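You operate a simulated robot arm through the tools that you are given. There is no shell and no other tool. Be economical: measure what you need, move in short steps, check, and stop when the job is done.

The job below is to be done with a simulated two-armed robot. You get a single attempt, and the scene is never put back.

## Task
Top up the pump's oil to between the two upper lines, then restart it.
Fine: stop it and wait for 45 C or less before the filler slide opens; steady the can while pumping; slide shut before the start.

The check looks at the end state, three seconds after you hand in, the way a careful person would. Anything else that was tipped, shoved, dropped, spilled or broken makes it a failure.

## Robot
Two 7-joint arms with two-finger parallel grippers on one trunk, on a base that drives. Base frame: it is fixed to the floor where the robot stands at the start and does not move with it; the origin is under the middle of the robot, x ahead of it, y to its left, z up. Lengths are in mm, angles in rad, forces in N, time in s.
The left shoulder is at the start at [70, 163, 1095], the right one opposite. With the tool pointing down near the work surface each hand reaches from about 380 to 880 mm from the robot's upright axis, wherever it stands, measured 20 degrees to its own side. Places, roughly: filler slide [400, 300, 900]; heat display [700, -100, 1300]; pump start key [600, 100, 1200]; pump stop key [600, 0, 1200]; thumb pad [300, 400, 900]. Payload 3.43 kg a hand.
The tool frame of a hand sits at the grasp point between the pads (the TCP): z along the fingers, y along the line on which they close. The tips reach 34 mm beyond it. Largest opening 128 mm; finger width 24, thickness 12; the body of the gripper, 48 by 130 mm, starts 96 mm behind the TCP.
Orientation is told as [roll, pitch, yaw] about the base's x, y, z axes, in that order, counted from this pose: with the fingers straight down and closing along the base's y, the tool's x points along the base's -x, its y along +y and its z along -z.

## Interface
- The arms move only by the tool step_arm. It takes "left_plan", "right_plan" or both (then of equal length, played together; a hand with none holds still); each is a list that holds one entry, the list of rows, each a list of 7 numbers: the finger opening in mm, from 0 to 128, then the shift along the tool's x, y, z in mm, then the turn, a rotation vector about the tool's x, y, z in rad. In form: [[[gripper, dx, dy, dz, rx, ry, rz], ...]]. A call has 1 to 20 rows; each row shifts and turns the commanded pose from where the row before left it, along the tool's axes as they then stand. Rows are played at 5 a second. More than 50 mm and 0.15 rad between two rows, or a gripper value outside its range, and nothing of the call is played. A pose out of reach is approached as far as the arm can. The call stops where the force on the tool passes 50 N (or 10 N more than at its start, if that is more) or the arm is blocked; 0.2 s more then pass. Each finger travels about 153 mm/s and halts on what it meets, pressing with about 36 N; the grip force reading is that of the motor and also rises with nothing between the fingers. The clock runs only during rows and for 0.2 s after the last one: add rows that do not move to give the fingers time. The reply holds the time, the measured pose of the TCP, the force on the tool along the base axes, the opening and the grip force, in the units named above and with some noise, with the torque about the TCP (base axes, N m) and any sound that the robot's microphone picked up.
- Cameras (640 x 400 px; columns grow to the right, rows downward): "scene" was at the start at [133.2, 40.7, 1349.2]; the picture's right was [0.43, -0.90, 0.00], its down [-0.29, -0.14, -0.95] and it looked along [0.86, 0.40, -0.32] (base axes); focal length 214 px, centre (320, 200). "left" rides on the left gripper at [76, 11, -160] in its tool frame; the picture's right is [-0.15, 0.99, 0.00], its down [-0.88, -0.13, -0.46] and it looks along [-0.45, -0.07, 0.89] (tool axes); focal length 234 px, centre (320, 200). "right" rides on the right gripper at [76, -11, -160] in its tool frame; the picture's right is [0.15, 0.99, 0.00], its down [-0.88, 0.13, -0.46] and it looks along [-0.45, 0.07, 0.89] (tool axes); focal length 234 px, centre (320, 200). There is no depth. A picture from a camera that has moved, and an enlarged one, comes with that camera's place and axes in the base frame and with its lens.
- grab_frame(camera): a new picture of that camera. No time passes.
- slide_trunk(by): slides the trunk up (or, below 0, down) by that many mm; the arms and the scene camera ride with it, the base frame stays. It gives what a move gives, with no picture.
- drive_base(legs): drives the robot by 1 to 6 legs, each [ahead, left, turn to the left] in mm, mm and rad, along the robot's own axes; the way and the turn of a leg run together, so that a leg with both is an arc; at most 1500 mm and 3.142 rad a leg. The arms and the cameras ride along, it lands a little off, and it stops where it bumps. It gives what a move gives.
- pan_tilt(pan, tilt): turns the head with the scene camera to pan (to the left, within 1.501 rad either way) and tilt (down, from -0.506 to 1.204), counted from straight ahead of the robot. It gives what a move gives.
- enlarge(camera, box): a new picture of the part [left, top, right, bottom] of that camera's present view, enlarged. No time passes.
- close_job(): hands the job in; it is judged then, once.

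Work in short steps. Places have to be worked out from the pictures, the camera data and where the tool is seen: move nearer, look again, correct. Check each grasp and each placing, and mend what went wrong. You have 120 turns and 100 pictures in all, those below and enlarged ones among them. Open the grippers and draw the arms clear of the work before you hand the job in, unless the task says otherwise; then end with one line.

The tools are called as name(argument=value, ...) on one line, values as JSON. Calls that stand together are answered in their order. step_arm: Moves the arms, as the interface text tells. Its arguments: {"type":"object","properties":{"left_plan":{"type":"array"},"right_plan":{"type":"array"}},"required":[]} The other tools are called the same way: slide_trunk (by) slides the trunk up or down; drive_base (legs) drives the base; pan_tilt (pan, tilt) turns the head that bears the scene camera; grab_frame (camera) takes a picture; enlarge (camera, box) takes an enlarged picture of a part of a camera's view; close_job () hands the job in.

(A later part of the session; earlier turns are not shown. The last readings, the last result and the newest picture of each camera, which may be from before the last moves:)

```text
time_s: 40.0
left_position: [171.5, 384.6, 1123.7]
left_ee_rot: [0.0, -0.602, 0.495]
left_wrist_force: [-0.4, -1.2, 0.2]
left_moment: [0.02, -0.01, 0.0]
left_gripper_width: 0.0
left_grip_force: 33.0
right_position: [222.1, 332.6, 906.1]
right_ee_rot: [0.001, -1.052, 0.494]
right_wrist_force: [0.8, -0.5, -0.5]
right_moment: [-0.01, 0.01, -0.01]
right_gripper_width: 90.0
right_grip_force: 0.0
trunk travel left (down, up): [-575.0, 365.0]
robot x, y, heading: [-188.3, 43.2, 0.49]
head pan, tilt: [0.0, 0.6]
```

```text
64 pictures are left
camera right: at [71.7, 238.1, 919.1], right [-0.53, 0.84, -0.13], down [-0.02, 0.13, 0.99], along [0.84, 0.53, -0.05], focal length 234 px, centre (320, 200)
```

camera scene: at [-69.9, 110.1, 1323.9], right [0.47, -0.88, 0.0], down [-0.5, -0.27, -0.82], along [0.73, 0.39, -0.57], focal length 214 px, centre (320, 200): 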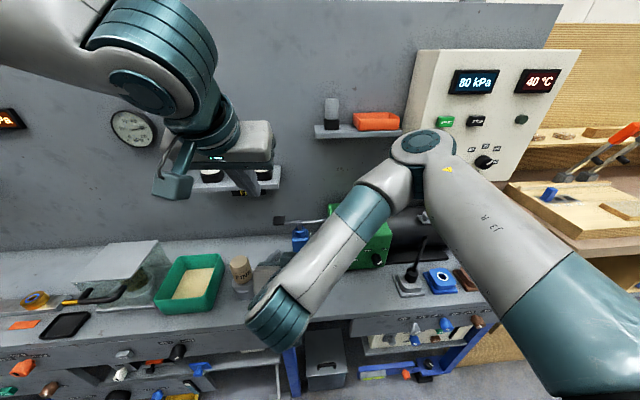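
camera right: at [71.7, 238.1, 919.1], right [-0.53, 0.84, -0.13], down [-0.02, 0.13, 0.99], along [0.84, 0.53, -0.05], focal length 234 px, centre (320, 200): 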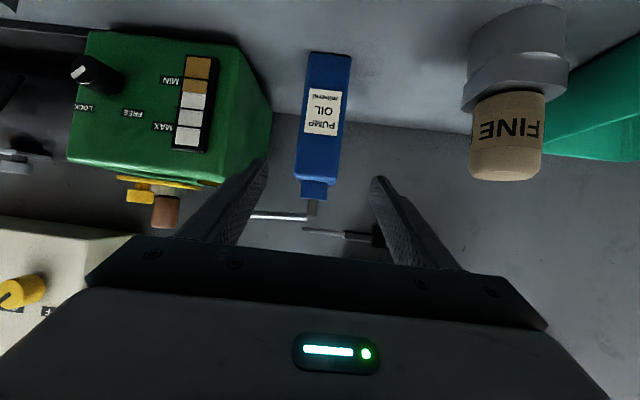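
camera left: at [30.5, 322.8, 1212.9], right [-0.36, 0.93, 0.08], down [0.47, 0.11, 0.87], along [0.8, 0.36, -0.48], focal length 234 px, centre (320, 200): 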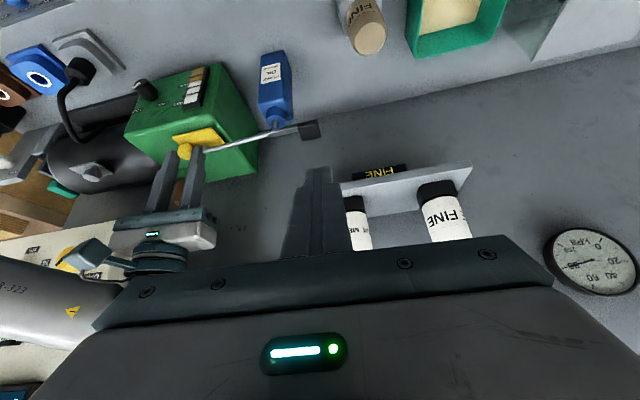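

The can is centred between the fingers. I advance along the finger axis about 110 mm so the pads straddle the can's body.

step_arm(right_plan=[[[90, 0, 0, 28, 0, 0, 0], [90, 0, 0, 28, 0, 0, 0], [90, 0, 0, 28, 0, 0, 0], [90, 0, 0, 24, 0, 0, 0], [90, 0, 0, 0, 0, 0, 0]]])

grab_frame(camera="scene")

grab_frame(camera="right")

```text
time_s: 41.2
left_position: [171.0, 385.4, 1124.0]
left_ee_rot: [0.0, -0.601, 0.497]
left_wrist_force: [-0.1, 0.0, 0.6]
left_moment: [0.02, 0.0, -0.03]
left_gripper_width: 0.1
left_grip_force: 33.1
right_position: [304.5, 376.4, 851.6]
right_ee_rot: [0.0, -1.051, 0.495]
right_wrist_force: [0.5, 0.1, 0.0]
right_moment: [-0.02, 0.0, -0.01]
right_gripper_width: 90.3
right_grip_force: 0.1
trunk travel left (down, up): [-575.0, 365.0]
robot x, y, heading: [-189.4, 44.7, 0.498]
head pan, tilt: [0.0, 0.6]
```

```text
63 pictures are left
camera scene: at [-70.6, 111.0, 1324.0], right [0.47, -0.88, 0.0], down [-0.5, -0.27, -0.83], along [0.73, 0.39, -0.56], focal length 214 px, centre (320, 200)
```

scene: 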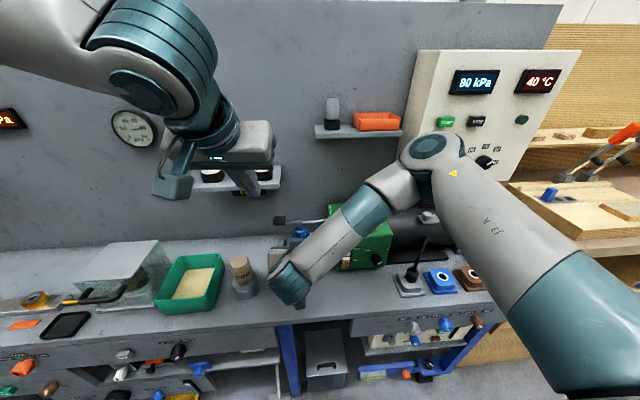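

```text
62 pictures are left
camera right: at [154.0, 282.6, 864.8], right [-0.53, 0.84, -0.13], down [-0.02, 0.14, 0.99], along [0.84, 0.53, -0.05], focal length 234 px, centre (320, 200)
```

right: 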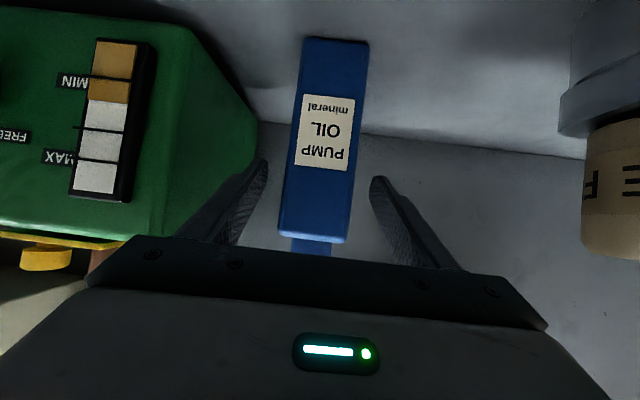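

The can sits midway between the pads, and the gauge is clearly visible from this camera. I close slowly to 54 mm and check centring.

step_arm(right_plan=[[[75, 0, 0, 0, 0, 0, 0], [62, 0, 0, 0, 0, 0, 0], [54, 0, 0, 0, 0, 0, 0], [54, 0, 0, 0, 0, 0, 0]]])

enlarge(camera="right", box=[200, 100, 440, 250])

```text
time_s: 42.2
left_position: [171.5, 384.3, 1123.6]
left_ee_rot: [0.0, -0.601, 0.497]
left_wrist_force: [0.7, -0.4, 0.4]
left_moment: [0.02, -0.02, 0.01]
left_gripper_width: 0.2
left_grip_force: 32.8
right_position: [303.1, 377.1, 851.0]
right_ee_rot: [-0.001, -1.051, 0.496]
right_wrist_force: [-0.4, -1.4, -0.5]
right_moment: [-0.03, 0.0, 0.03]
right_gripper_width: 54.3
right_grip_force: 0.5
trunk travel left (down, up): [-575.0, 365.0]
robot x, y, heading: [-190.4, 46.0, 0.495]
head pan, tilt: [0.0, 0.6]
```

```text
2.67 times, centred on (320, 175) of right
camera zoom: at [154.2, 282.5, 865.0], right [-0.53, 0.84, -0.13], down [-0.02, 0.13, 0.99], along [0.84, 0.53, -0.05], focal length 624 px, centre (320, 267)
```

zoom: 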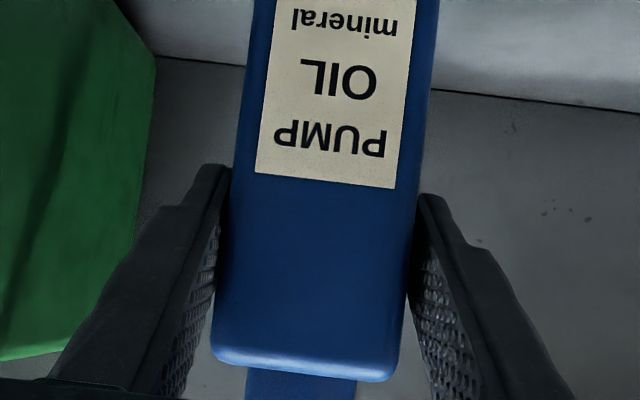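

The left-hand pad in the picture is nearer by about 3 mm, so I shift 1.5 mm to balance and close onto the can.

step_arm(right_plan=[[[54, 0, -1.5, 0, 0, 0, 0], [51, 0, 0, 0, 0, 0, 0], [48, 0, 0, 0, 0, 0, 0], [45, 0, 0, 0, 0, 0, 0], [45, 0, 0, 0, 0, 0, 0]]])

grab_frame(camera="right")

enlarge(camera="scene", box=[220, 180, 420, 305])

```text
time_s: 43.4
left_position: [171.0, 385.1, 1124.6]
left_ee_rot: [0.0, -0.601, 0.497]
left_wrist_force: [0.1, 0.1, -0.6]
left_moment: [-0.01, -0.02, 0.0]
left_gripper_width: 0.0
left_grip_force: 32.9
right_position: [304.4, 375.1, 851.8]
right_ee_rot: [0.002, -1.05, 0.497]
right_wrist_force: [-0.3, 0.5, 0.4]
right_moment: [-0.05, -0.06, 0.02]
right_gripper_width: 49.6
right_grip_force: 36.4
trunk travel left (down, up): [-575.0, 365.0]
robot x, y, heading: [-192.1, 42.4, 0.495]
head pan, tilt: [0.0, 0.6]
```

```text
60 pictures are left
camera right: at [154.7, 281.1, 865.3], right [-0.53, 0.84, -0.13], down [-0.02, 0.13, 0.99], along [0.84, 0.53, -0.05], focal length 234 px, centre (320, 200)
```

right: 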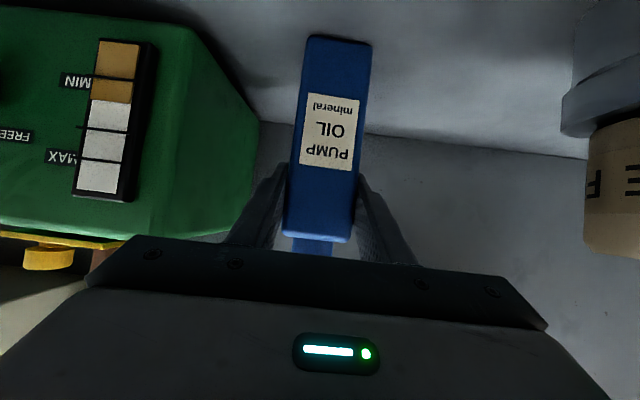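

```text
3.20 times, centred on (320, 242) of scene
camera zoom: at [-70.3, 111.0, 1323.9], right [0.47, -0.88, 0.0], down [-0.5, -0.27, -0.82], along [0.73, 0.39, -0.57], focal length 686 px, centre (320, 64)
```

zoom: 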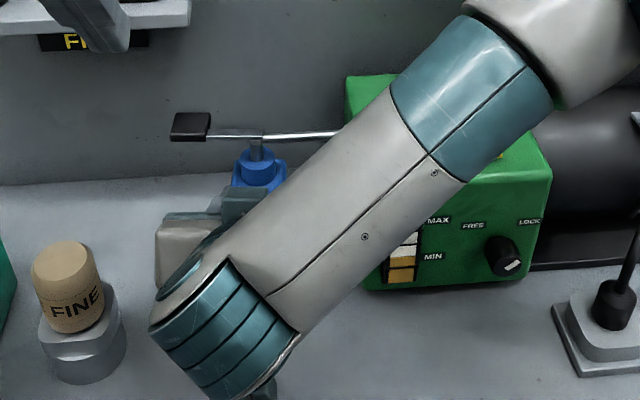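

The can is held (49.6 mm) with no side load. The pad comes out at about (281, 427, 940); I steepen the left hand and bring the closed fingertips some 45 mm above it.

step_arm(left_plan=[[[0, 0, 0, 0, 0, 0.12, 0], [0, 0, 0, 0, 0, 0.12, 0], [0, 0, 0, 0, 0, 0.11, 0], [0, -20, -4, 30, 0, 0, 0], [0, -20, -4, 30, 0, 0, 0], [0, -20, -4, 30, 0, 0, 0], [0, -18, -3, 30, 0, 0, 0], [0, 0, 0, 0, 0, 0, 0]]])

grab_frame(camera="left")

grab_frame(camera="scene")

```text
time_s: 45.2
left_position: [254.2, 425.9, 1030.6]
left_ee_rot: [-0.001, -0.252, 0.496]
left_wrist_force: [-0.1, 0.3, 0.1]
left_moment: [-0.01, 0.01, 0.03]
left_gripper_width: 0.0
left_grip_force: 32.8
left hand out of reach, approached as far as the arm can: row 6, 7
right_position: [303.8, 374.1, 851.2]
right_ee_rot: [-0.001, -1.05, 0.494]
right_wrist_force: [-0.1, 0.5, 1.4]
right_moment: [-0.08, 0.06, -0.07]
right_gripper_width: 49.5
right_grip_force: 35.6
trunk travel left (down, up): [-575.0, 365.0]
robot x, y, heading: [-193.3, 44.7, 0.496]
head pan, tilt: [0.0, 0.6]
```

```text
58 pictures are left
camera left: at [147.1, 382.6, 1166.8], right [-0.35, 0.94, 0.04], down [0.71, 0.24, 0.66], along [0.61, 0.25, -0.75], focal length 234 px, centre (320, 200)
```

left: 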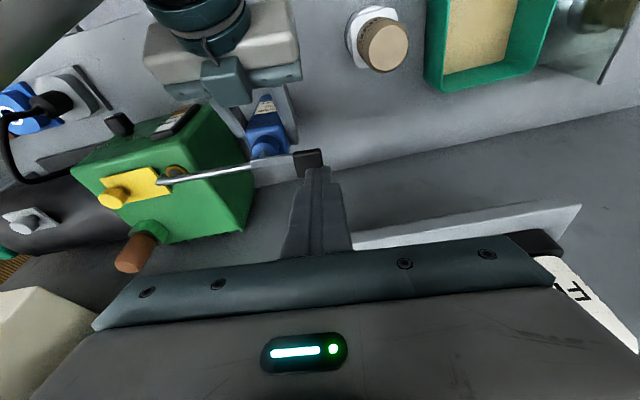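

```text
57 pictures are left
camera scene: at [-70.5, 110.8, 1323.9], right [0.47, -0.88, 0.0], down [-0.5, -0.27, -0.83], along [0.73, 0.39, -0.56], focal length 214 px, centre (320, 200)
```

scene: 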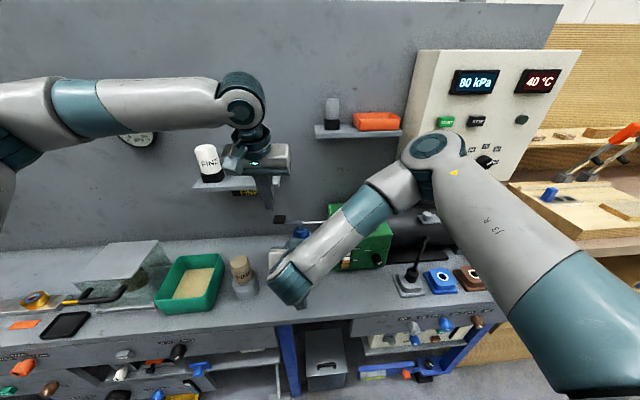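

The pad re-measures at (279, 425, 942). The fingertip needs 12 mm right, 13 mm forward and about 45 mm down to hover 10 mm above it.

step_arm(left_plan=[[[0, -1, -12, 16, 0, 0, 0], [0, -1, 0, 16, 0, 0, 0], [0, 0, 0, 14, 0, 0, 0], [0, 0, 0, 0, 0, 0, 0]]])

grab_frame(camera="left")

enlarge(camera="scene", box=[200, 140, 360, 240])

```text
time_s: 46.2
left_position: [259.1, 429.1, 995.8]
left_ee_rot: [-0.004, -0.251, 0.496]
left_wrist_force: [0.0, 0.7, -0.2]
left_moment: [-0.03, 0.01, -0.02]
left_gripper_width: 0.1
left_grip_force: 32.7
left hand out of reach, approached as far as the arm can: row 1
right_position: [304.8, 374.6, 851.8]
right_ee_rot: [0.001, -1.052, 0.496]
right_wrist_force: [-1.3, -0.2, -0.2]
right_moment: [-0.07, 0.02, 0.02]
right_gripper_width: 49.7
right_grip_force: 35.8
trunk travel left (down, up): [-575.0, 365.0]
robot x, y, heading: [-191.5, 49.4, 0.495]
head pan, tilt: [0.0, 0.6]
```

```text
56 pictures are left
camera left: at [152.1, 385.4, 1131.8], right [-0.34, 0.94, 0.03], down [0.71, 0.24, 0.66], along [0.61, 0.25, -0.75], focal length 234 px, centre (320, 200)
```

left: 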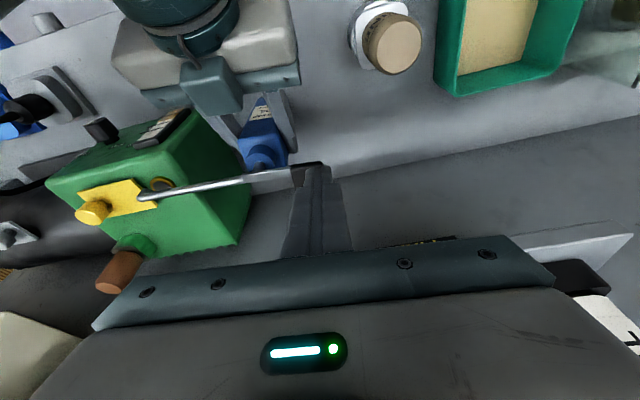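

```text
4.00 times, centred on (280, 190) of scene
camera zoom: at [-70.4, 110.9, 1323.9], right [0.47, -0.88, 0.0], down [-0.5, -0.27, -0.83], along [0.73, 0.39, -0.56], focal length 858 px, centre (480, 240)
```

zoom: 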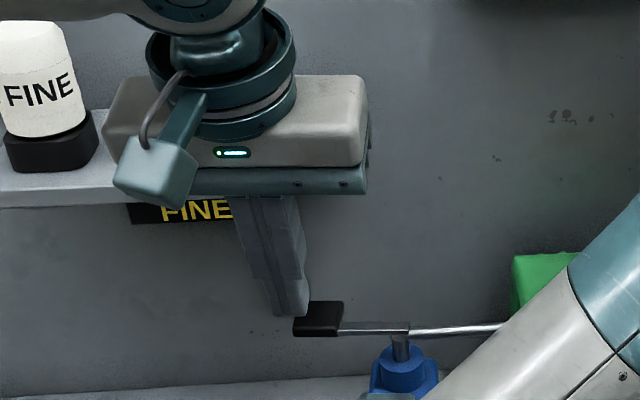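

The fingertip is still some 13 mm left of the pad centre, since the lateral move fell short. I try again in smaller steps.

step_arm(left_plan=[[[0, -3, -4, 0, 0, 0, 0], [0, -3, -4, 0, 0, 0, 0], [0, -3, -4, 0, 0, 0, 0], [0, 0, -2, 0, 0, 0, 0], [0, 0, 0, 0, 0, 0, 0]]])

enlarge(camera="scene", box=[200, 140, 360, 240])

```text
time_s: 47.4
left_position: [258.6, 428.3, 996.5]
left_ee_rot: [-0.003, -0.252, 0.496]
left_wrist_force: [-1.0, 0.3, -0.3]
left_moment: [-0.01, 0.01, 0.01]
left_gripper_width: 0.2
left_grip_force: 33.1
left hand out of reach, approached as far as the arm can: row 1, 2, 3
right_position: [305.4, 374.4, 852.0]
right_ee_rot: [0.0, -1.05, 0.494]
right_wrist_force: [-0.1, 0.3, 0.7]
right_moment: [-0.02, 0.02, -0.01]
right_gripper_width: 49.8
right_grip_force: 36.1
trunk travel left (down, up): [-575.0, 365.0]
robot x, y, heading: [-192.4, 45.6, 0.495]
head pan, tilt: [0.0, 0.6]
```

```text
4.00 times, centred on (280, 190) of scene
camera zoom: at [-70.3, 110.9, 1323.9], right [0.47, -0.88, 0.0], down [-0.5, -0.27, -0.82], along [0.73, 0.39, -0.57], focal length 858 px, centre (480, 240)
```

zoom: 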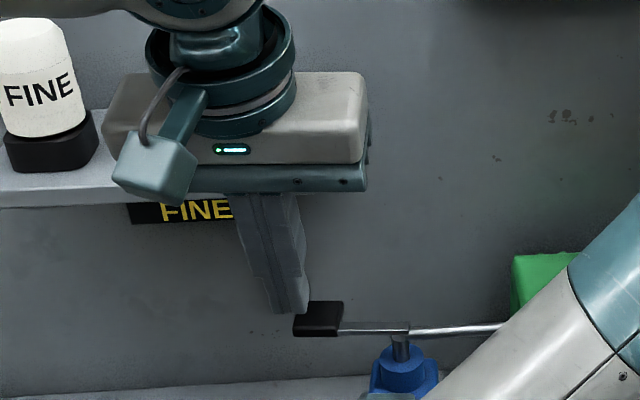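

The left arm is at a joint limit in this attitude. Pad pressing doesn't depend on yaw, so I turn the hand about its finger axis by 0.3 rad and try the shift again.

step_arm(left_plan=[[[0, 0, 0, -5, 0, 0, 0.15], [0, 0, 0, 0, 0, 0, 0.15], [0, -4, -3, 0, 0, 0, 0], [0, -4, -3, 0, 0, 0, 0], [0, -4, -4, 0, 0, 0, 0], [0, 0, 0, 0, 0, 0, 0]]])

enlarge(camera="scene", box=[200, 140, 360, 240])

```text
time_s: 48.8
left_position: [258.5, 428.1, 1004.2]
left_ee_rot: [0.073, -0.238, 0.186]
left_wrist_force: [0.9, -0.9, 0.5]
left_moment: [-0.02, 0.01, -0.02]
left_gripper_width: 0.0
left_grip_force: 33.6
left hand out of reach, approached as far as the arm can: row 3, 4, 5
right_position: [303.6, 376.3, 851.7]
right_ee_rot: [0.0, -1.051, 0.497]
right_wrist_force: [-1.3, 0.4, 0.2]
right_moment: [0.0, 0.0, 0.04]
right_gripper_width: 49.8
right_grip_force: 36.5
trunk travel left (down, up): [-575.0, 365.0]
robot x, y, heading: [-195.3, 43.5, 0.493]
head pan, tilt: [0.0, 0.6]
```

```text
4.00 times, centred on (280, 190) of scene
camera zoom: at [-70.3, 110.9, 1323.9], right [0.47, -0.88, 0.0], down [-0.5, -0.27, -0.82], along [0.73, 0.39, -0.57], focal length 858 px, centre (480, 240)
```

zoom: 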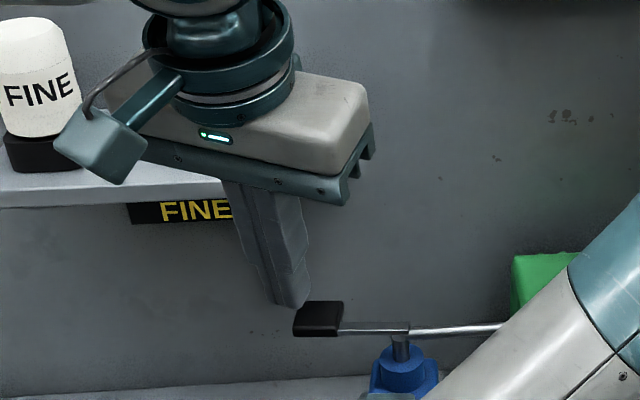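

Still limited. The wrist seems bent to its stop, so I lean the fingertips to the right (turn about tool x), which also carries the tip toward the pad.

step_arm(left_plan=[[[0, 0, 0, 0, 0.12, 0, 0], [0, 0, 0, 0, 0.12, 0, 0], [0, 0, 0, 0, 0.12, 0, 0], [0, -4, 0, 0, 0, 0, 0], [0, -4, 0, 0, 0, 0, 0], [0, 0, 0, 0, 0, 0, 0]]])

enlarge(camera="scene", box=[200, 140, 360, 240])

grab_frame(camera="scene")

```text
time_s: 50.2
left_position: [264.7, 430.0, 1005.6]
left_ee_rot: [-0.286, -0.24, 0.187]
left_wrist_force: [-0.9, -0.1, -0.8]
left_moment: [0.0, -0.01, -0.01]
left_gripper_width: 0.0
left_grip_force: 33.5
right_position: [305.0, 374.2, 852.2]
right_ee_rot: [0.002, -1.051, 0.496]
right_wrist_force: [0.4, 0.5, 1.6]
right_moment: [-0.02, -0.08, -0.04]
right_gripper_width: 49.4
right_grip_force: 36.0
trunk travel left (down, up): [-575.0, 365.0]
robot x, y, heading: [-189.5, 42.9, 0.494]
head pan, tilt: [0.0, 0.6]
```

```text
4.00 times, centred on (280, 190) of scene
camera zoom: at [-70.2, 110.8, 1323.9], right [0.47, -0.88, 0.0], down [-0.5, -0.27, -0.82], along [0.73, 0.39, -0.57], focal length 858 px, centre (480, 240)
```

zoom: 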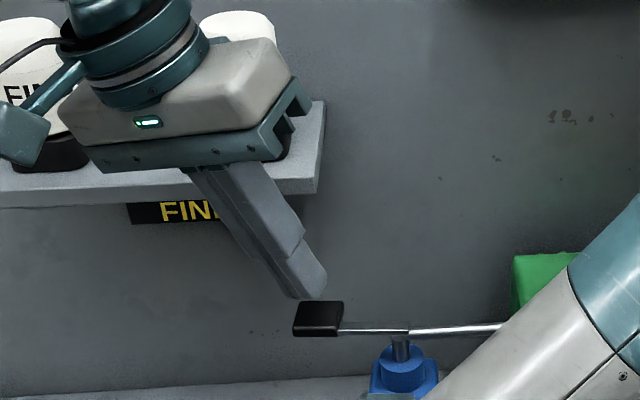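

```text
51 pictures are left
camera scene: at [-70.2, 110.8, 1323.9], right [0.47, -0.88, 0.0], down [-0.5, -0.27, -0.82], along [0.73, 0.39, -0.57], focal length 214 px, centre (320, 200)
```

scene: 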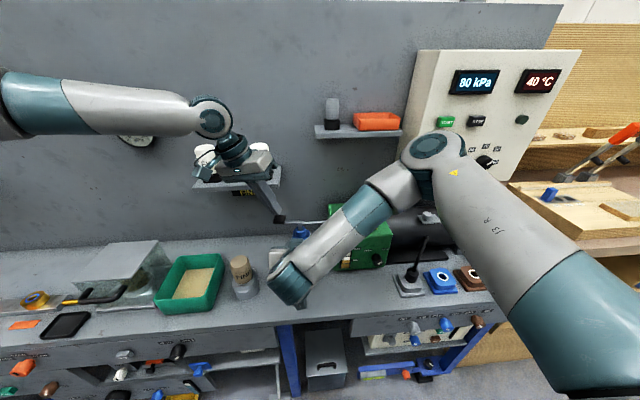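

That freed it. Tip is now at (274, 422, 974) and the pad at (281, 425, 942), so I shift over and down to about 10 mm above.

step_arm(left_plan=[[[0, -1, 4, 11, 0, 0, 0], [0, -1, 4.1, 10.7, 0, 0, 0], [0, 0, 0, 0, 0, 0, 0]]])

enlarge(camera="scene", box=[200, 140, 360, 240])

enlarge(camera="left", box=[200, 60, 440, 210])

```text
time_s: 51.0
left_position: [271.7, 432.9, 983.8]
left_ee_rot: [-0.284, -0.24, 0.185]
left_wrist_force: [-0.2, -0.6, 0.4]
left_moment: [0.02, 0.03, 0.04]
left_gripper_width: 0.1
left_grip_force: 33.1
right_position: [304.2, 375.5, 852.8]
right_ee_rot: [0.001, -1.051, 0.495]
right_wrist_force: [-0.6, -1.1, 1.9]
right_moment: [-0.05, -0.06, -0.04]
right_gripper_width: 49.7
right_grip_force: 36.4
trunk travel left (down, up): [-575.0, 365.0]
robot x, y, heading: [-191.7, 43.6, 0.497]
head pan, tilt: [0.0, 0.6]
```

```text
4.00 times, centred on (280, 190) of scene
camera zoom: at [-70.3, 110.9, 1323.9], right [0.47, -0.88, 0.0], down [-0.5, -0.27, -0.82], along [0.73, 0.39, -0.57], focal length 858 px, centre (480, 240)
```

zoom: 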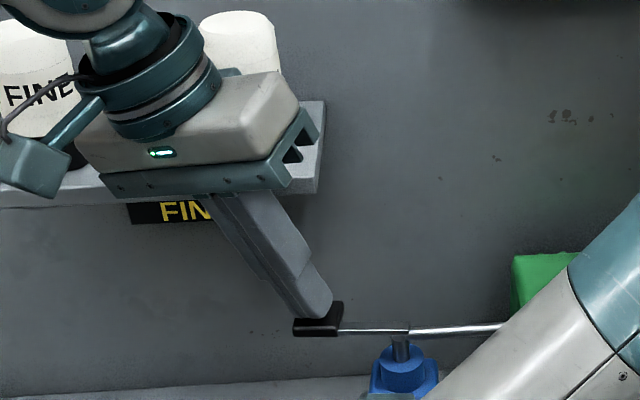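

```text
2.67 times, centred on (320, 135) of left
camera zoom: at [153.0, 467.7, 1112.0], right [0.03, 0.97, -0.24], down [0.73, 0.14, 0.67], along [0.68, -0.19, -0.7], focal length 624 px, centre (320, 373)
```

zoom: 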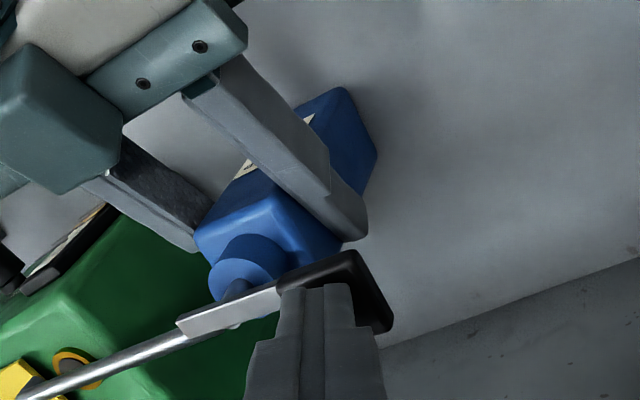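

The fingertips are right over the pad. I press straight down in 3 mm steps and watch the force.

step_arm(left_plan=[[[0, 0.71, 0.82, 2.8, 0, 0, 0], [0, 0.71, 0.82, 2.8, 0, 0, 0], [0, 0.71, 0.82, 2.8, 0, 0, 0], [0, 0.71, 0.82, 2.8, 0, 0, 0], [0, 0.71, 0.82, 2.8, 0, 0, 0]]])

enlarge(camera="scene", box=[200, 140, 360, 240])

enlarge(camera="right", box=[30, 20, 270, 220])

```text
time_s: 52.2
left_position: [273.3, 433.4, 969.0]
left_ee_rot: [-0.286, -0.241, 0.187]
left_wrist_force: [-2.2, -0.8, 12.0]
left_moment: [0.0, 0.13, 0.01]
left_gripper_width: 0.0
left_grip_force: 33.1
right_position: [304.6, 374.6, 851.5]
right_ee_rot: [-0.001, -1.049, 0.496]
right_wrist_force: [3.8, 2.8, -1.4]
right_moment: [-0.18, -0.34, -0.22]
right_gripper_width: 49.6
right_grip_force: 35.8
trunk travel left (down, up): [-575.0, 365.0]
robot x, y, heading: [-191.2, 40.4, 0.495]
head pan, tilt: [0.0, 0.6]
```

```text
4.00 times, centred on (280, 190) of scene
camera zoom: at [-70.7, 110.8, 1324.1], right [0.47, -0.88, 0.0], down [-0.5, -0.27, -0.83], along [0.73, 0.39, -0.56], focal length 858 px, centre (480, 240)
```

zoom: 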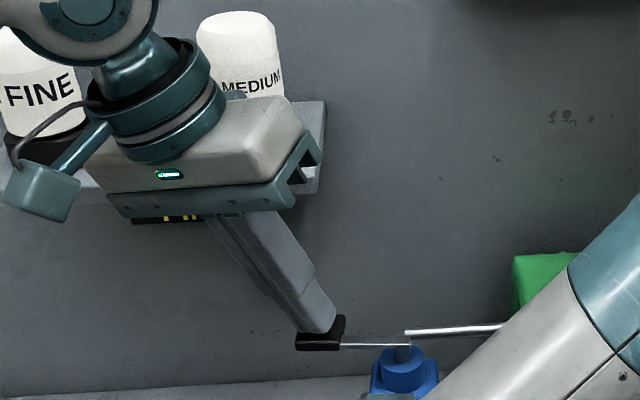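

```text
2.00 times, centred on (150, 120) of right
camera zoom: at [154.5, 281.0, 865.3], right [-0.53, 0.84, -0.13], down [-0.02, 0.14, 0.99], along [0.84, 0.53, -0.05], focal length 468 px, centre (660, 360)
```

zoom: 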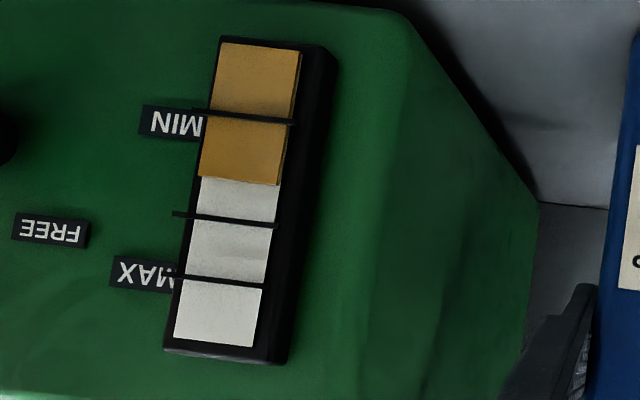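

The pad moves at 12 N and oil is arriving: the level edge went from row 100 to 111, with the target between the lines at 127 and 160. I press a bit further to finish the stroke.

step_arm(left_plan=[[[0, 0.71, 0.82, 2.8, 0, 0, 0], [0, 0.71, 0.82, 2.8, 0, 0, 0], [0, 0, 0, 0, 0, 0, 0]]])

enlarge(camera="scene", box=[200, 140, 360, 240])

enlarge(camera="right", box=[30, 20, 270, 220])

```text
time_s: 53.0
left_position: [273.0, 433.1, 968.2]
left_ee_rot: [-0.287, -0.252, 0.186]
left_wrist_force: [-3.7, 0.7, 17.4]
left_moment: [-0.02, 0.17, 0.0]
left_gripper_width: 0.1
left_grip_force: 32.8
right_position: [304.2, 374.4, 851.1]
right_ee_rot: [-0.004, -1.051, 0.495]
right_wrist_force: [-0.3, 0.8, 3.6]
right_moment: [-0.26, 0.45, -0.21]
right_gripper_width: 49.7
right_grip_force: 36.0
trunk travel left (down, up): [-575.0, 365.0]
robot x, y, heading: [-188.8, 43.4, 0.493]
head pan, tilt: [0.0, 0.6]
stopped in row 3 (left hand): the force on the tool passed its limit at 51 N (the readings are from after the stop); the commanded pose is now the measured one
```

```text
4.00 times, centred on (280, 190) of scene
camera zoom: at [-72.3, 110.0, 1324.1], right [0.47, -0.88, 0.0], down [-0.5, -0.27, -0.83], along [0.73, 0.39, -0.56], focal length 858 px, centre (480, 240)
```

zoom: 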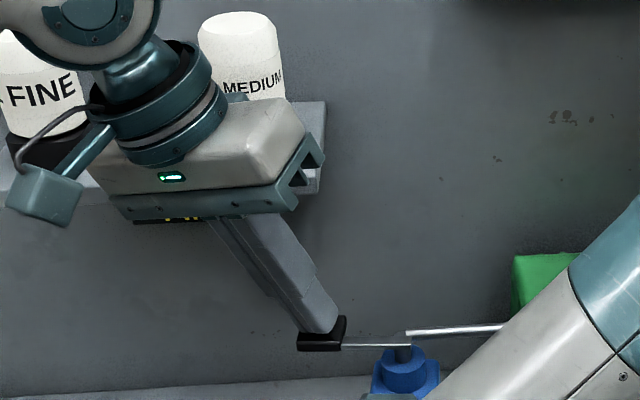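

```text
2.00 times, centred on (150, 120) of right
camera zoom: at [153.9, 280.4, 865.3], right [-0.53, 0.84, -0.13], down [-0.03, 0.14, 0.99], along [0.85, 0.53, -0.05], focal length 468 px, centre (660, 360)
```

zoom: 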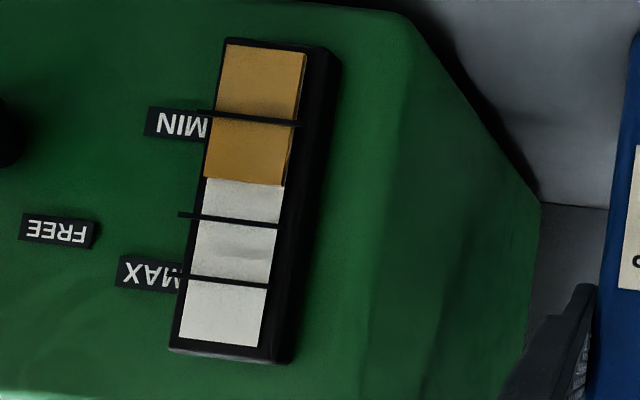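

Bottom of the stroke reached; one stroke raised the level about 22 px of the 65 px still needed to mid-band. I release and do one more stroke, stopping just short of the hard stop.

step_arm(left_plan=[[[0, -1.9, -2.2, -7.45, 0, 0, 0], [0, -1.9, -2.2, -7.45, 0, 0, 0], [0, 0, 0, 0, 0, 0, 0], [0, 0, 0, 0, 0, 0, 0], [0, 0.95, 1.1, 3.73, 0, 0, 0], [0, 0.95, 1.1, 3.73, 0, 0, 0], [0, 0.95, 1.1, 3.73, 0, 0, 0], [0, 0.9, 1.05, 3.6, 0, 0, 0], [0, 0, 0, 0, 0, 0, 0]]])

enlarge(camera="right", box=[30, 20, 270, 220])

```text
time_s: 55.0
left_position: [273.8, 433.4, 967.9]
left_ee_rot: [-0.285, -0.251, 0.187]
left_wrist_force: [-2.7, 0.4, 23.0]
left_moment: [-0.03, 0.15, -0.03]
left_gripper_width: 0.1
left_grip_force: 33.5
right_position: [305.5, 374.8, 852.3]
right_ee_rot: [-0.005, -1.051, 0.496]
right_wrist_force: [4.1, 5.2, 4.5]
right_moment: [0.05, -0.45, -0.26]
right_gripper_width: 49.9
right_grip_force: 36.1
trunk travel left (down, up): [-575.0, 365.0]
robot x, y, heading: [-192.3, 43.1, 0.5]
head pan, tilt: [0.0, 0.6]
```

```text
2.00 times, centred on (150, 120) of right
camera zoom: at [154.1, 280.5, 865.2], right [-0.53, 0.84, -0.13], down [-0.03, 0.14, 0.99], along [0.85, 0.53, -0.05], focal length 468 px, centre (660, 360)
```

zoom: 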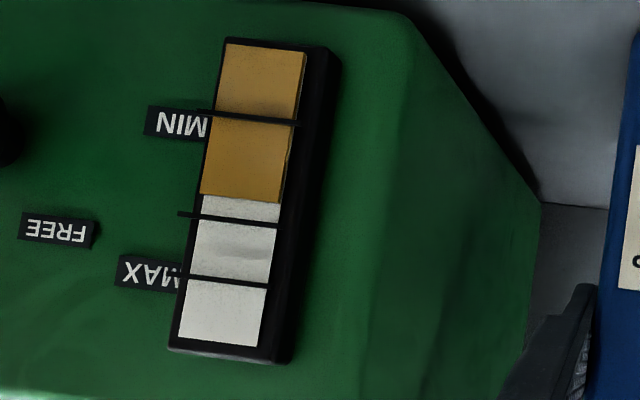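

Each stroke raises it about 16 px (now ~198). I do two more strokes and check.

step_arm(left_plan=[[[0, -1.9, -2.2, -7.45, 0, 0, 0], [0, -1.9, -2.2, -7.45, 0, 0, 0], [0, 0, 0, 0, 0, 0, 0], [0, 0, 0, 0, 0, 0, 0], [0, 0.95, 1.1, 3.73, 0, 0, 0], [0, 0.95, 1.1, 3.73, 0, 0, 0], [0, 0.95, 1.1, 3.73, 0, 0, 0], [0, 0.95, 1.1, 3.73, 0, 0, 0], [0, 0, 0, 0, 0, 0, 0], [0, -1.9, -2.2, -7.45, 0, 0, 0], [0, -1.9, -2.2, -7.45, 0, 0, 0], [0, 0, 0, 0, 0, 0, 0], [0, 0, 0, 0, 0, 0, 0], [0, 0.95, 1.1, 3.73, 0, 0, 0], [0, 0.95, 1.1, 3.73, 0, 0, 0], [0, 0.95, 1.1, 3.73, 0, 0, 0], [0, 0.95, 1.1, 3.73, 0, 0, 0], [0, 0, 0, 0, 0, 0, 0]]])

enlarge(camera="right", box=[30, 20, 270, 220])

```text
time_s: 58.8
left_position: [274.0, 432.5, 967.4]
left_ee_rot: [-0.286, -0.25, 0.188]
left_wrist_force: [0.5, 0.7, 16.3]
left_moment: [0.02, 0.04, 0.03]
left_gripper_width: 0.0
left_grip_force: 32.8
right_position: [304.9, 373.8, 851.9]
right_ee_rot: [-0.005, -1.05, 0.497]
right_wrist_force: [3.4, 2.7, 10.0]
right_moment: [0.13, -0.75, -0.11]
right_gripper_width: 49.7
right_grip_force: 35.8
trunk travel left (down, up): [-575.0, 365.0]
robot x, y, heading: [-189.5, 44.0, 0.496]
head pan, tilt: [0.0, 0.6]
```

```text
2.00 times, centred on (150, 120) of right
camera zoom: at [154.2, 280.2, 865.2], right [-0.53, 0.84, -0.13], down [-0.03, 0.14, 0.99], along [0.85, 0.53, -0.05], focal length 468 px, centre (660, 360)
```

zoom: 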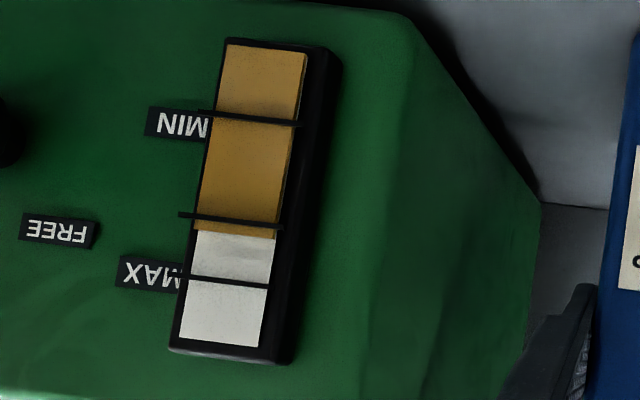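

Level is now ~234, just above the middle line (217) and below MAX (279). One more stroke puts it mid-band, then I lift off.

step_arm(left_plan=[[[0, -1.9, -2.2, -7.45, 0, 0, 0], [0, -1.9, -2.2, -7.45, 0, 0, 0], [0, 0, 0, 0, 0, 0, 0], [0, 0, 0, 0, 0, 0, 0], [0, 0.95, 1.1, 3.73, 0, 0, 0], [0, 0.95, 1.1, 3.73, 0, 0, 0], [0, 0.95, 1.1, 3.73, 0, 0, 0], [0, 0.95, 1.1, 3.73, 0, 0, 0], [0, 0, 0, 0, 0, 0, 0], [0, -1.9, -2.2, -7.45, 0, 0, 0], [0, -1.9, -2.2, -7.45, 0, 0, 0], [0, -4.75, -5.5, -18.6, 0, 0, 0], [0, -4.75, -5.5, -18.6, 0, 0, 0], [0, 0, 0, 0, 0, 0, 0]]])

enlarge(camera="right", box=[30, 20, 270, 220])

grab_frame(camera="left")

```text
time_s: 61.8
left_position: [274.7, 432.1, 1024.4]
left_ee_rot: [-0.286, -0.246, 0.186]
left_wrist_force: [0.0, 0.9, -0.1]
left_moment: [0.03, 0.0, 0.01]
left_gripper_width: 0.0
left_grip_force: 32.5
right_position: [305.1, 373.0, 851.9]
right_ee_rot: [-0.002, -1.05, 0.499]
right_wrist_force: [-1.4, -2.2, 16.7]
right_moment: [0.18, 0.28, -0.02]
right_gripper_width: 49.7
right_grip_force: 36.3
trunk travel left (down, up): [-575.0, 365.0]
robot x, y, heading: [-195.2, 47.9, 0.493]
head pan, tilt: [0.0, 0.6]
```

```text
2.00 times, centred on (150, 120) of right
camera zoom: at [154.2, 280.2, 865.2], right [-0.53, 0.84, -0.13], down [-0.02, 0.14, 0.99], along [0.85, 0.53, -0.05], focal length 468 px, centre (660, 360)
```

zoom: 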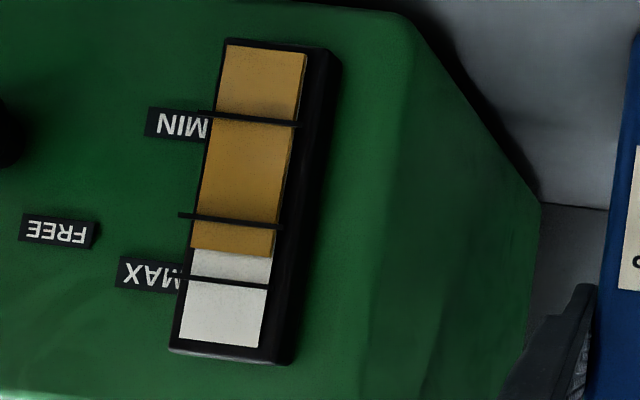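

```text
41 pictures are left
camera left: at [154.8, 467.2, 1151.4], right [0.03, 0.97, -0.23], down [0.72, 0.14, 0.67], along [0.69, -0.19, -0.7], focal length 234 px, centre (320, 200)
```

left: 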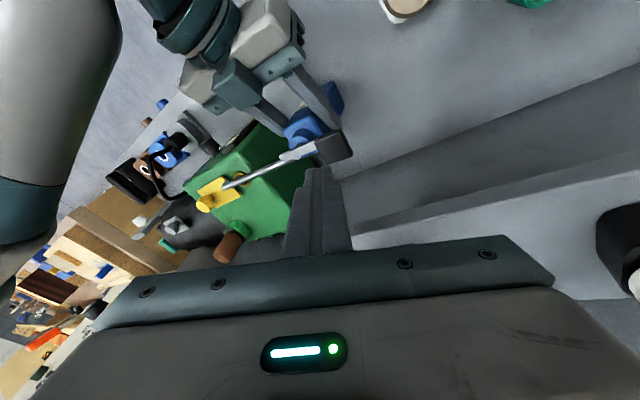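

The level sits at ~248, midway between the two upper lines, and the pad is back up. I draw the left hand clear and open the right hand gently off the can.

step_arm(left_plan=[[[0, 10, 0, -40, 0, 0, 0], [0, 30, 0, -35, 0, 0, 0], [0, 40, 10, -20, 0, 0, 0], [0, 40, 20, -10, 0, 0, 0], [0, 30, 30, 0, 0, 0, 0], [0, 0, 0, 0, 0, 0, 0]]])

step_arm(right_plan=[[[53, 0, 0, 0, 0, 0, 0], [58, 0, 0, 0, 0, 0, 0], [70, 0, 0, 0, 0, 0, 0], [90, 0, 0, 0, 0, 0, 0], [90, 0, 0, 0, 0, 0, 0]]])

grab_frame(camera="right")

grab_frame(camera="scene")

```text
time_s: 63.2
left_position: [94.8, 486.9, 1067.9]
left_ee_rot: [-0.285, -0.244, 0.185]
left_wrist_force: [0.3, -0.5, 0.1]
left_moment: [0.01, 0.0, 0.0]
left_gripper_width: 0.0
left_grip_force: 32.9
right_position: [303.7, 373.1, 851.5]
right_ee_rot: [-0.002, -1.049, 0.497]
right_wrist_force: [-0.9, -0.9, 16.9]
right_moment: [0.05, 0.05, 0.26]
right_gripper_width: 49.8
right_grip_force: 36.0
trunk travel left (down, up): [-575.0, 365.0]
robot x, y, heading: [-191.7, 44.6, 0.493]
head pan, tilt: [0.0, 0.6]
```

```text
time_s: 64.4
left_position: [95.3, 487.7, 1066.3]
left_ee_rot: [-0.287, -0.247, 0.187]
left_wrist_force: [-0.1, -0.2, -0.6]
left_moment: [-0.04, 0.01, 0.01]
left_gripper_width: 0.2
left_grip_force: 33.2
right_position: [305.5, 374.7, 851.6]
right_ee_rot: [-0.005, -1.047, 0.499]
right_wrist_force: [-0.8, -0.2, 0.0]
right_moment: [0.01, -0.01, -0.01]
right_gripper_width: 89.9
right_grip_force: 0.1
trunk travel left (down, up): [-575.0, 365.0]
robot x, y, heading: [-189.2, 42.5, 0.492]
head pan, tilt: [0.0, 0.6]
```

```text
40 pictures are left
camera right: at [155.1, 281.0, 864.3], right [-0.53, 0.84, -0.13], down [-0.02, 0.14, 0.99], along [0.85, 0.53, -0.05], focal length 234 px, centre (320, 200)
```

right: 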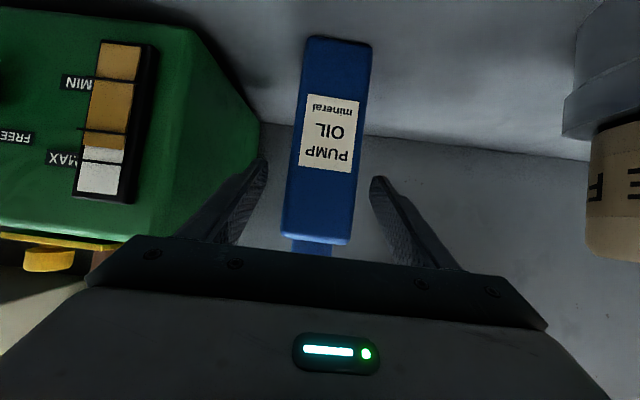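

```text
39 pictures are left
camera scene: at [-70.2, 111.3, 1323.9], right [0.47, -0.88, 0.0], down [-0.5, -0.27, -0.82], along [0.73, 0.39, -0.57], focal length 214 px, centre (320, 200)
```

scene: 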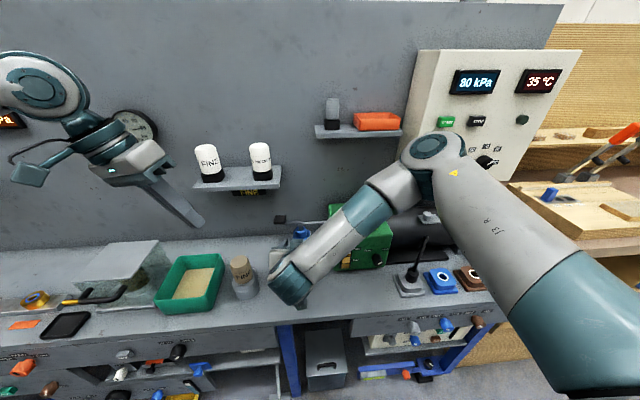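

The can stands undisturbed. I retrace the right hand: straight back, up and right, then fingers down again.

step_arm(right_plan=[[[90, 0, 0, -28, 0, 0, 0], [90, 0, 0, -28, 0, 0, 0], [90, 0, 0, -28, 0, 0, 0], [90, 0, 0, -24, 0, 0, 0], [90, -31.4, -24, -16, 0, 0, 0], [90, -31.4, -24, -16, 0, 0, 0], [80, -31.4, -24, -16, 0, 0, 0], [60, -31.4, -24, -16, 0, 0, 0], [40, -31.4, -23, -16, 0, 0, 0], [40, 0, -10, 0, 0, 0.15, 0], [40, 0, -10, 0, 0, 0.15, 0], [40, 0, -10, 0, 0, 0.15, 0], [40, 0, -10, 0, 0, 0.15, 0], [40, 0, -10, 0, 0, 0.15, 0], [40, 0, -10, 0, 0, 0.15, 0], [40, 0, -10, 0, 0, 0.15, 0], [40, 0, 0, 0, 0, 0, 0]]])

enlarge(camera="right", box=[160, 0, 480, 200])

grab_frame(camera="scene")

```text
time_s: 68.0
left_position: [94.9, 488.3, 1067.9]
left_ee_rot: [-0.287, -0.246, 0.187]
left_wrist_force: [0.1, -0.5, 0.5]
left_moment: [0.0, -0.02, 0.0]
left_gripper_width: 0.0
left_grip_force: 32.8
right_position: [318.9, 169.2, 1080.0]
right_ee_rot: [-0.002, 0.001, 0.494]
right_wrist_force: [0.0, -0.6, -0.2]
right_moment: [0.0, -0.03, -0.02]
right_gripper_width: 40.0
right_grip_force: 0.0
trunk travel left (down, up): [-575.0, 365.0]
robot x, y, heading: [-191.7, 45.9, 0.493]
head pan, tilt: [0.0, 0.6]
```

```text
2.00 times, centred on (320, 100) of right
camera zoom: at [257.3, 123.9, 1240.1], right [-0.6, 0.8, 0.0], down [0.71, 0.53, 0.45], along [0.36, 0.27, -0.89], focal length 468 px, centre (320, 400)
```

zoom: 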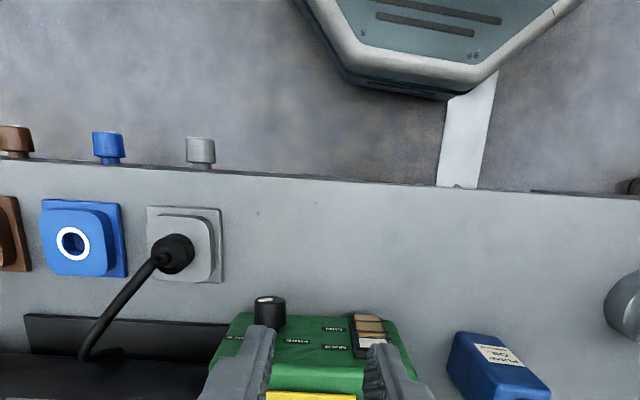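

```text
37 pictures are left
camera scene: at [-70.9, 110.9, 1324.0], right [0.47, -0.88, 0.0], down [-0.5, -0.27, -0.83], along [0.73, 0.39, -0.56], focal length 214 px, centre (320, 200)
```

scene: 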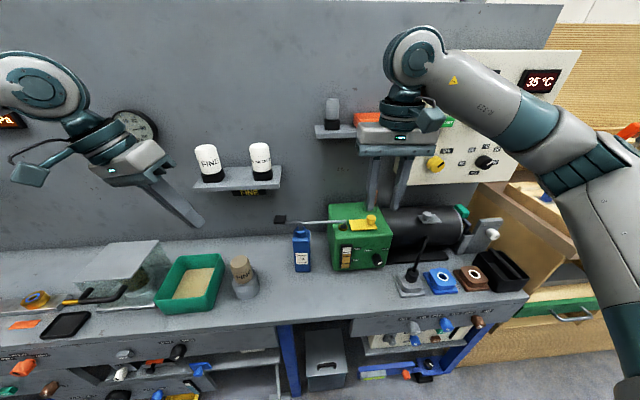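

All is standing as before. I move above the slide knob's open position (425, 209.5), coming down to TCP z ≈ 985.

step_arm(right_plan=[[[40, -38, -5, 0, 0, 0, 0], [40, -38, -5, 0, 0, 0, 0], [40, -36.5, -4.6, 0, 0, 0, 0], [40, 0, 0, 48, 0, 0, 0], [40, 0, 0, 47, 0, 0, 0], [40, 0, 0, 0, 0, 0, 0]]])

enlarge(camera="right", box=[200, 60, 440, 210])

```text
time_s: 69.4
left_position: [95.6, 488.7, 1066.6]
left_ee_rot: [-0.286, -0.246, 0.186]
left_wrist_force: [0.2, 0.1, -0.1]
left_moment: [0.0, -0.03, 0.0]
left_gripper_width: 0.0
left_grip_force: 33.1
right_position: [427.3, 208.6, 984.5]
right_ee_rot: [-0.001, 0.002, 0.494]
right_wrist_force: [-0.2, 0.2, -0.3]
right_moment: [0.02, -0.01, -0.03]
right_gripper_width: 40.1
right_grip_force: 0.0
trunk travel left (down, up): [-575.0, 365.0]
robot x, y, heading: [-190.4, 44.7, 0.493]
head pan, tilt: [0.0, 0.6]
```

```text
2.67 times, centred on (320, 135) of right
camera zoom: at [364.7, 161.6, 1144.3], right [-0.6, 0.8, 0.0], down [0.71, 0.53, 0.46], along [0.37, 0.27, -0.89], focal length 624 px, centre (320, 373)
```

zoom: 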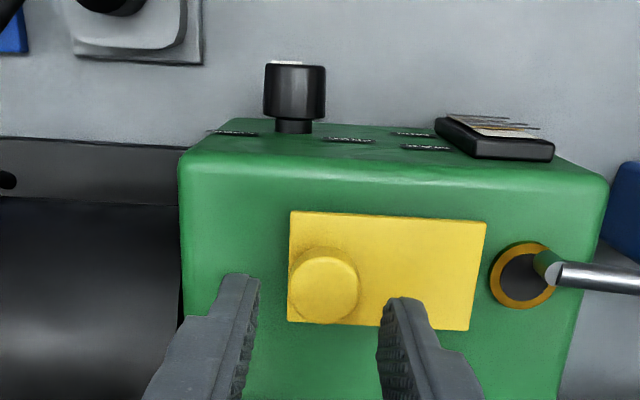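

The knob is again centred, but the spout tip now looks some 14 mm nearer the robot than before. I look closely for a shifted can or any spilled oil.

enlarge(camera="right", box=[330, 100, 450, 200])

enlarge(camera="scene", box=[270, 190, 400, 280])

```text
4.00 times, centred on (390, 150) of right
camera zoom: at [364.7, 161.6, 1144.3], right [-0.6, 0.8, 0.0], down [0.71, 0.53, 0.46], along [0.37, 0.27, -0.89], focal length 937 px, centre (40, 400)
```

zoom: 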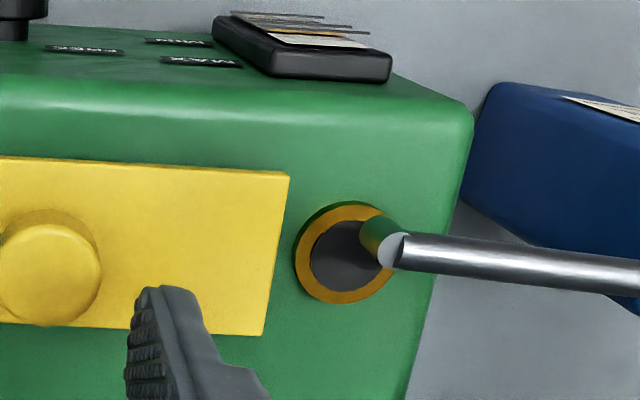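

```text
4.44 times, centred on (335, 235) of scene
camera zoom: at [-70.8, 111.2, 1324.0], right [0.47, -0.88, 0.0], down [-0.5, -0.27, -0.83], along [0.73, 0.39, -0.56], focal length 953 px, centre (253, 44)
```

zoom: 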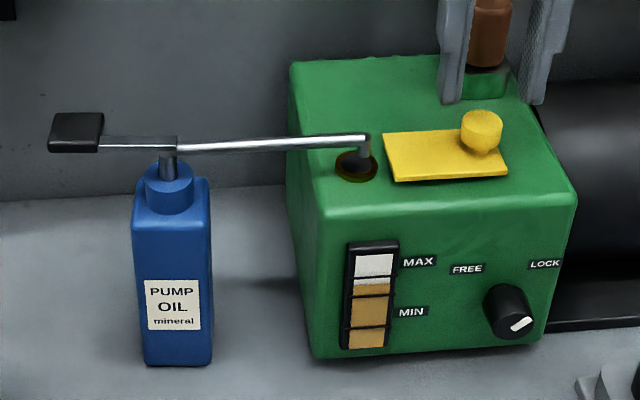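

No spill shows, and the can stands upright, merely turned a few degrees with the tip still over the hole. I lower onto the knob, grip it and start sliding it left.

step_arm(right_plan=[[[40, 0, 0, 15, 0, 0, 0], [40, 0, 0, 13, 0, 0, 0], [30, 0, 0, 0, 0, 0, 0], [20, 0, 0, 0, 0, 0, 0], [20, 0, 0, 0, 0, 0, 0], [20, 0, 5, 0, 0, 0, 0], [20, 0, 5, 0, 0, 0, 0], [20, 0, 5, 0, 0, 0, 0], [20, 0, 5, 0, 0, 0, 0], [20, 0, 0, 0, 0, 0, 0]]])

enlarge(camera="right", box=[200, 60, 440, 210])

```text
time_s: 71.6
left_position: [95.5, 487.0, 1067.8]
left_ee_rot: [-0.287, -0.246, 0.187]
left_wrist_force: [0.0, -0.2, 0.4]
left_moment: [0.01, -0.02, 0.03]
left_gripper_width: 0.0
left_grip_force: 32.8
right_position: [416.4, 225.1, 955.8]
right_ee_rot: [-0.002, 0.005, 0.495]
right_wrist_force: [-17.5, -12.4, -17.7]
right_moment: [-0.2, 0.93, -0.13]
right_gripper_width: 24.4
right_grip_force: 44.8
trunk travel left (down, up): [-575.0, 365.0]
robot x, y, heading: [-194.0, 43.7, 0.496]
head pan, tilt: [0.0, 0.6]
```

```text
2.67 times, centred on (320, 135) of right
camera zoom: at [354.8, 179.0, 1116.6], right [-0.6, 0.8, 0.0], down [0.71, 0.54, 0.45], along [0.36, 0.27, -0.89], focal length 624 px, centre (320, 373)
```

zoom: 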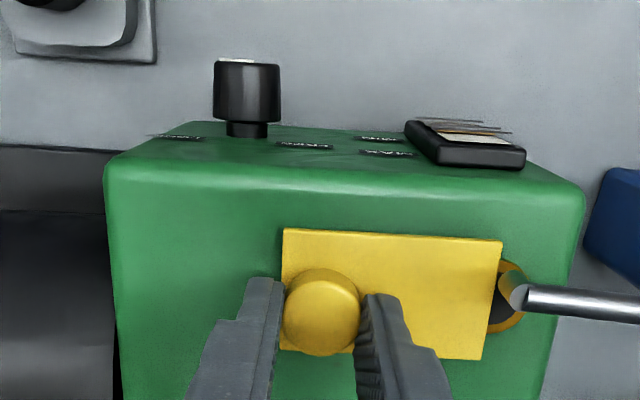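

It slides; I ease the side load slightly, then continue left, watching the spout tip as the plate passes under it.

step_arm(right_plan=[[[20, 1.5, 0, 1, 0, 0, 0], [20, 0, 4, 0, 0, 0, 0], [20, 0, 4, 0, 0, 0, 0], [20, 0, 0, 0, 0, 0, 0]]])

enlarge(camera="right", box=[200, 60, 440, 210])

```text
time_s: 72.6
left_position: [95.5, 486.7, 1067.5]
left_ee_rot: [-0.286, -0.247, 0.188]
left_wrist_force: [-0.5, -0.2, -0.9]
left_moment: [0.0, -0.01, 0.04]
left_gripper_width: 0.0
left_grip_force: 33.2
right_position: [411.0, 231.7, 958.0]
right_ee_rot: [-0.001, 0.0, 0.495]
right_wrist_force: [-18.7, -12.5, -20.6]
right_moment: [-0.05, 0.57, -0.15]
right_gripper_width: 24.0
right_grip_force: 45.1
trunk travel left (down, up): [-575.0, 365.0]
robot x, y, heading: [-192.3, 44.8, 0.492]
head pan, tilt: [0.0, 0.6]
```

```text
2.67 times, centred on (320, 135) of right
camera zoom: at [349.8, 185.8, 1116.5], right [-0.6, 0.8, 0.0], down [0.71, 0.53, 0.45], along [0.36, 0.27, -0.89], focal length 624 px, centre (320, 373)
```

zoom: 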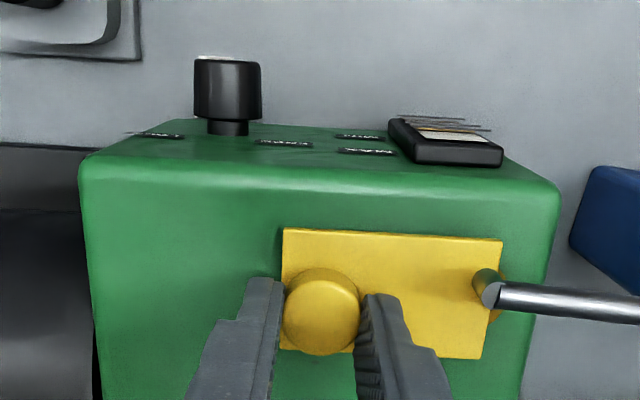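

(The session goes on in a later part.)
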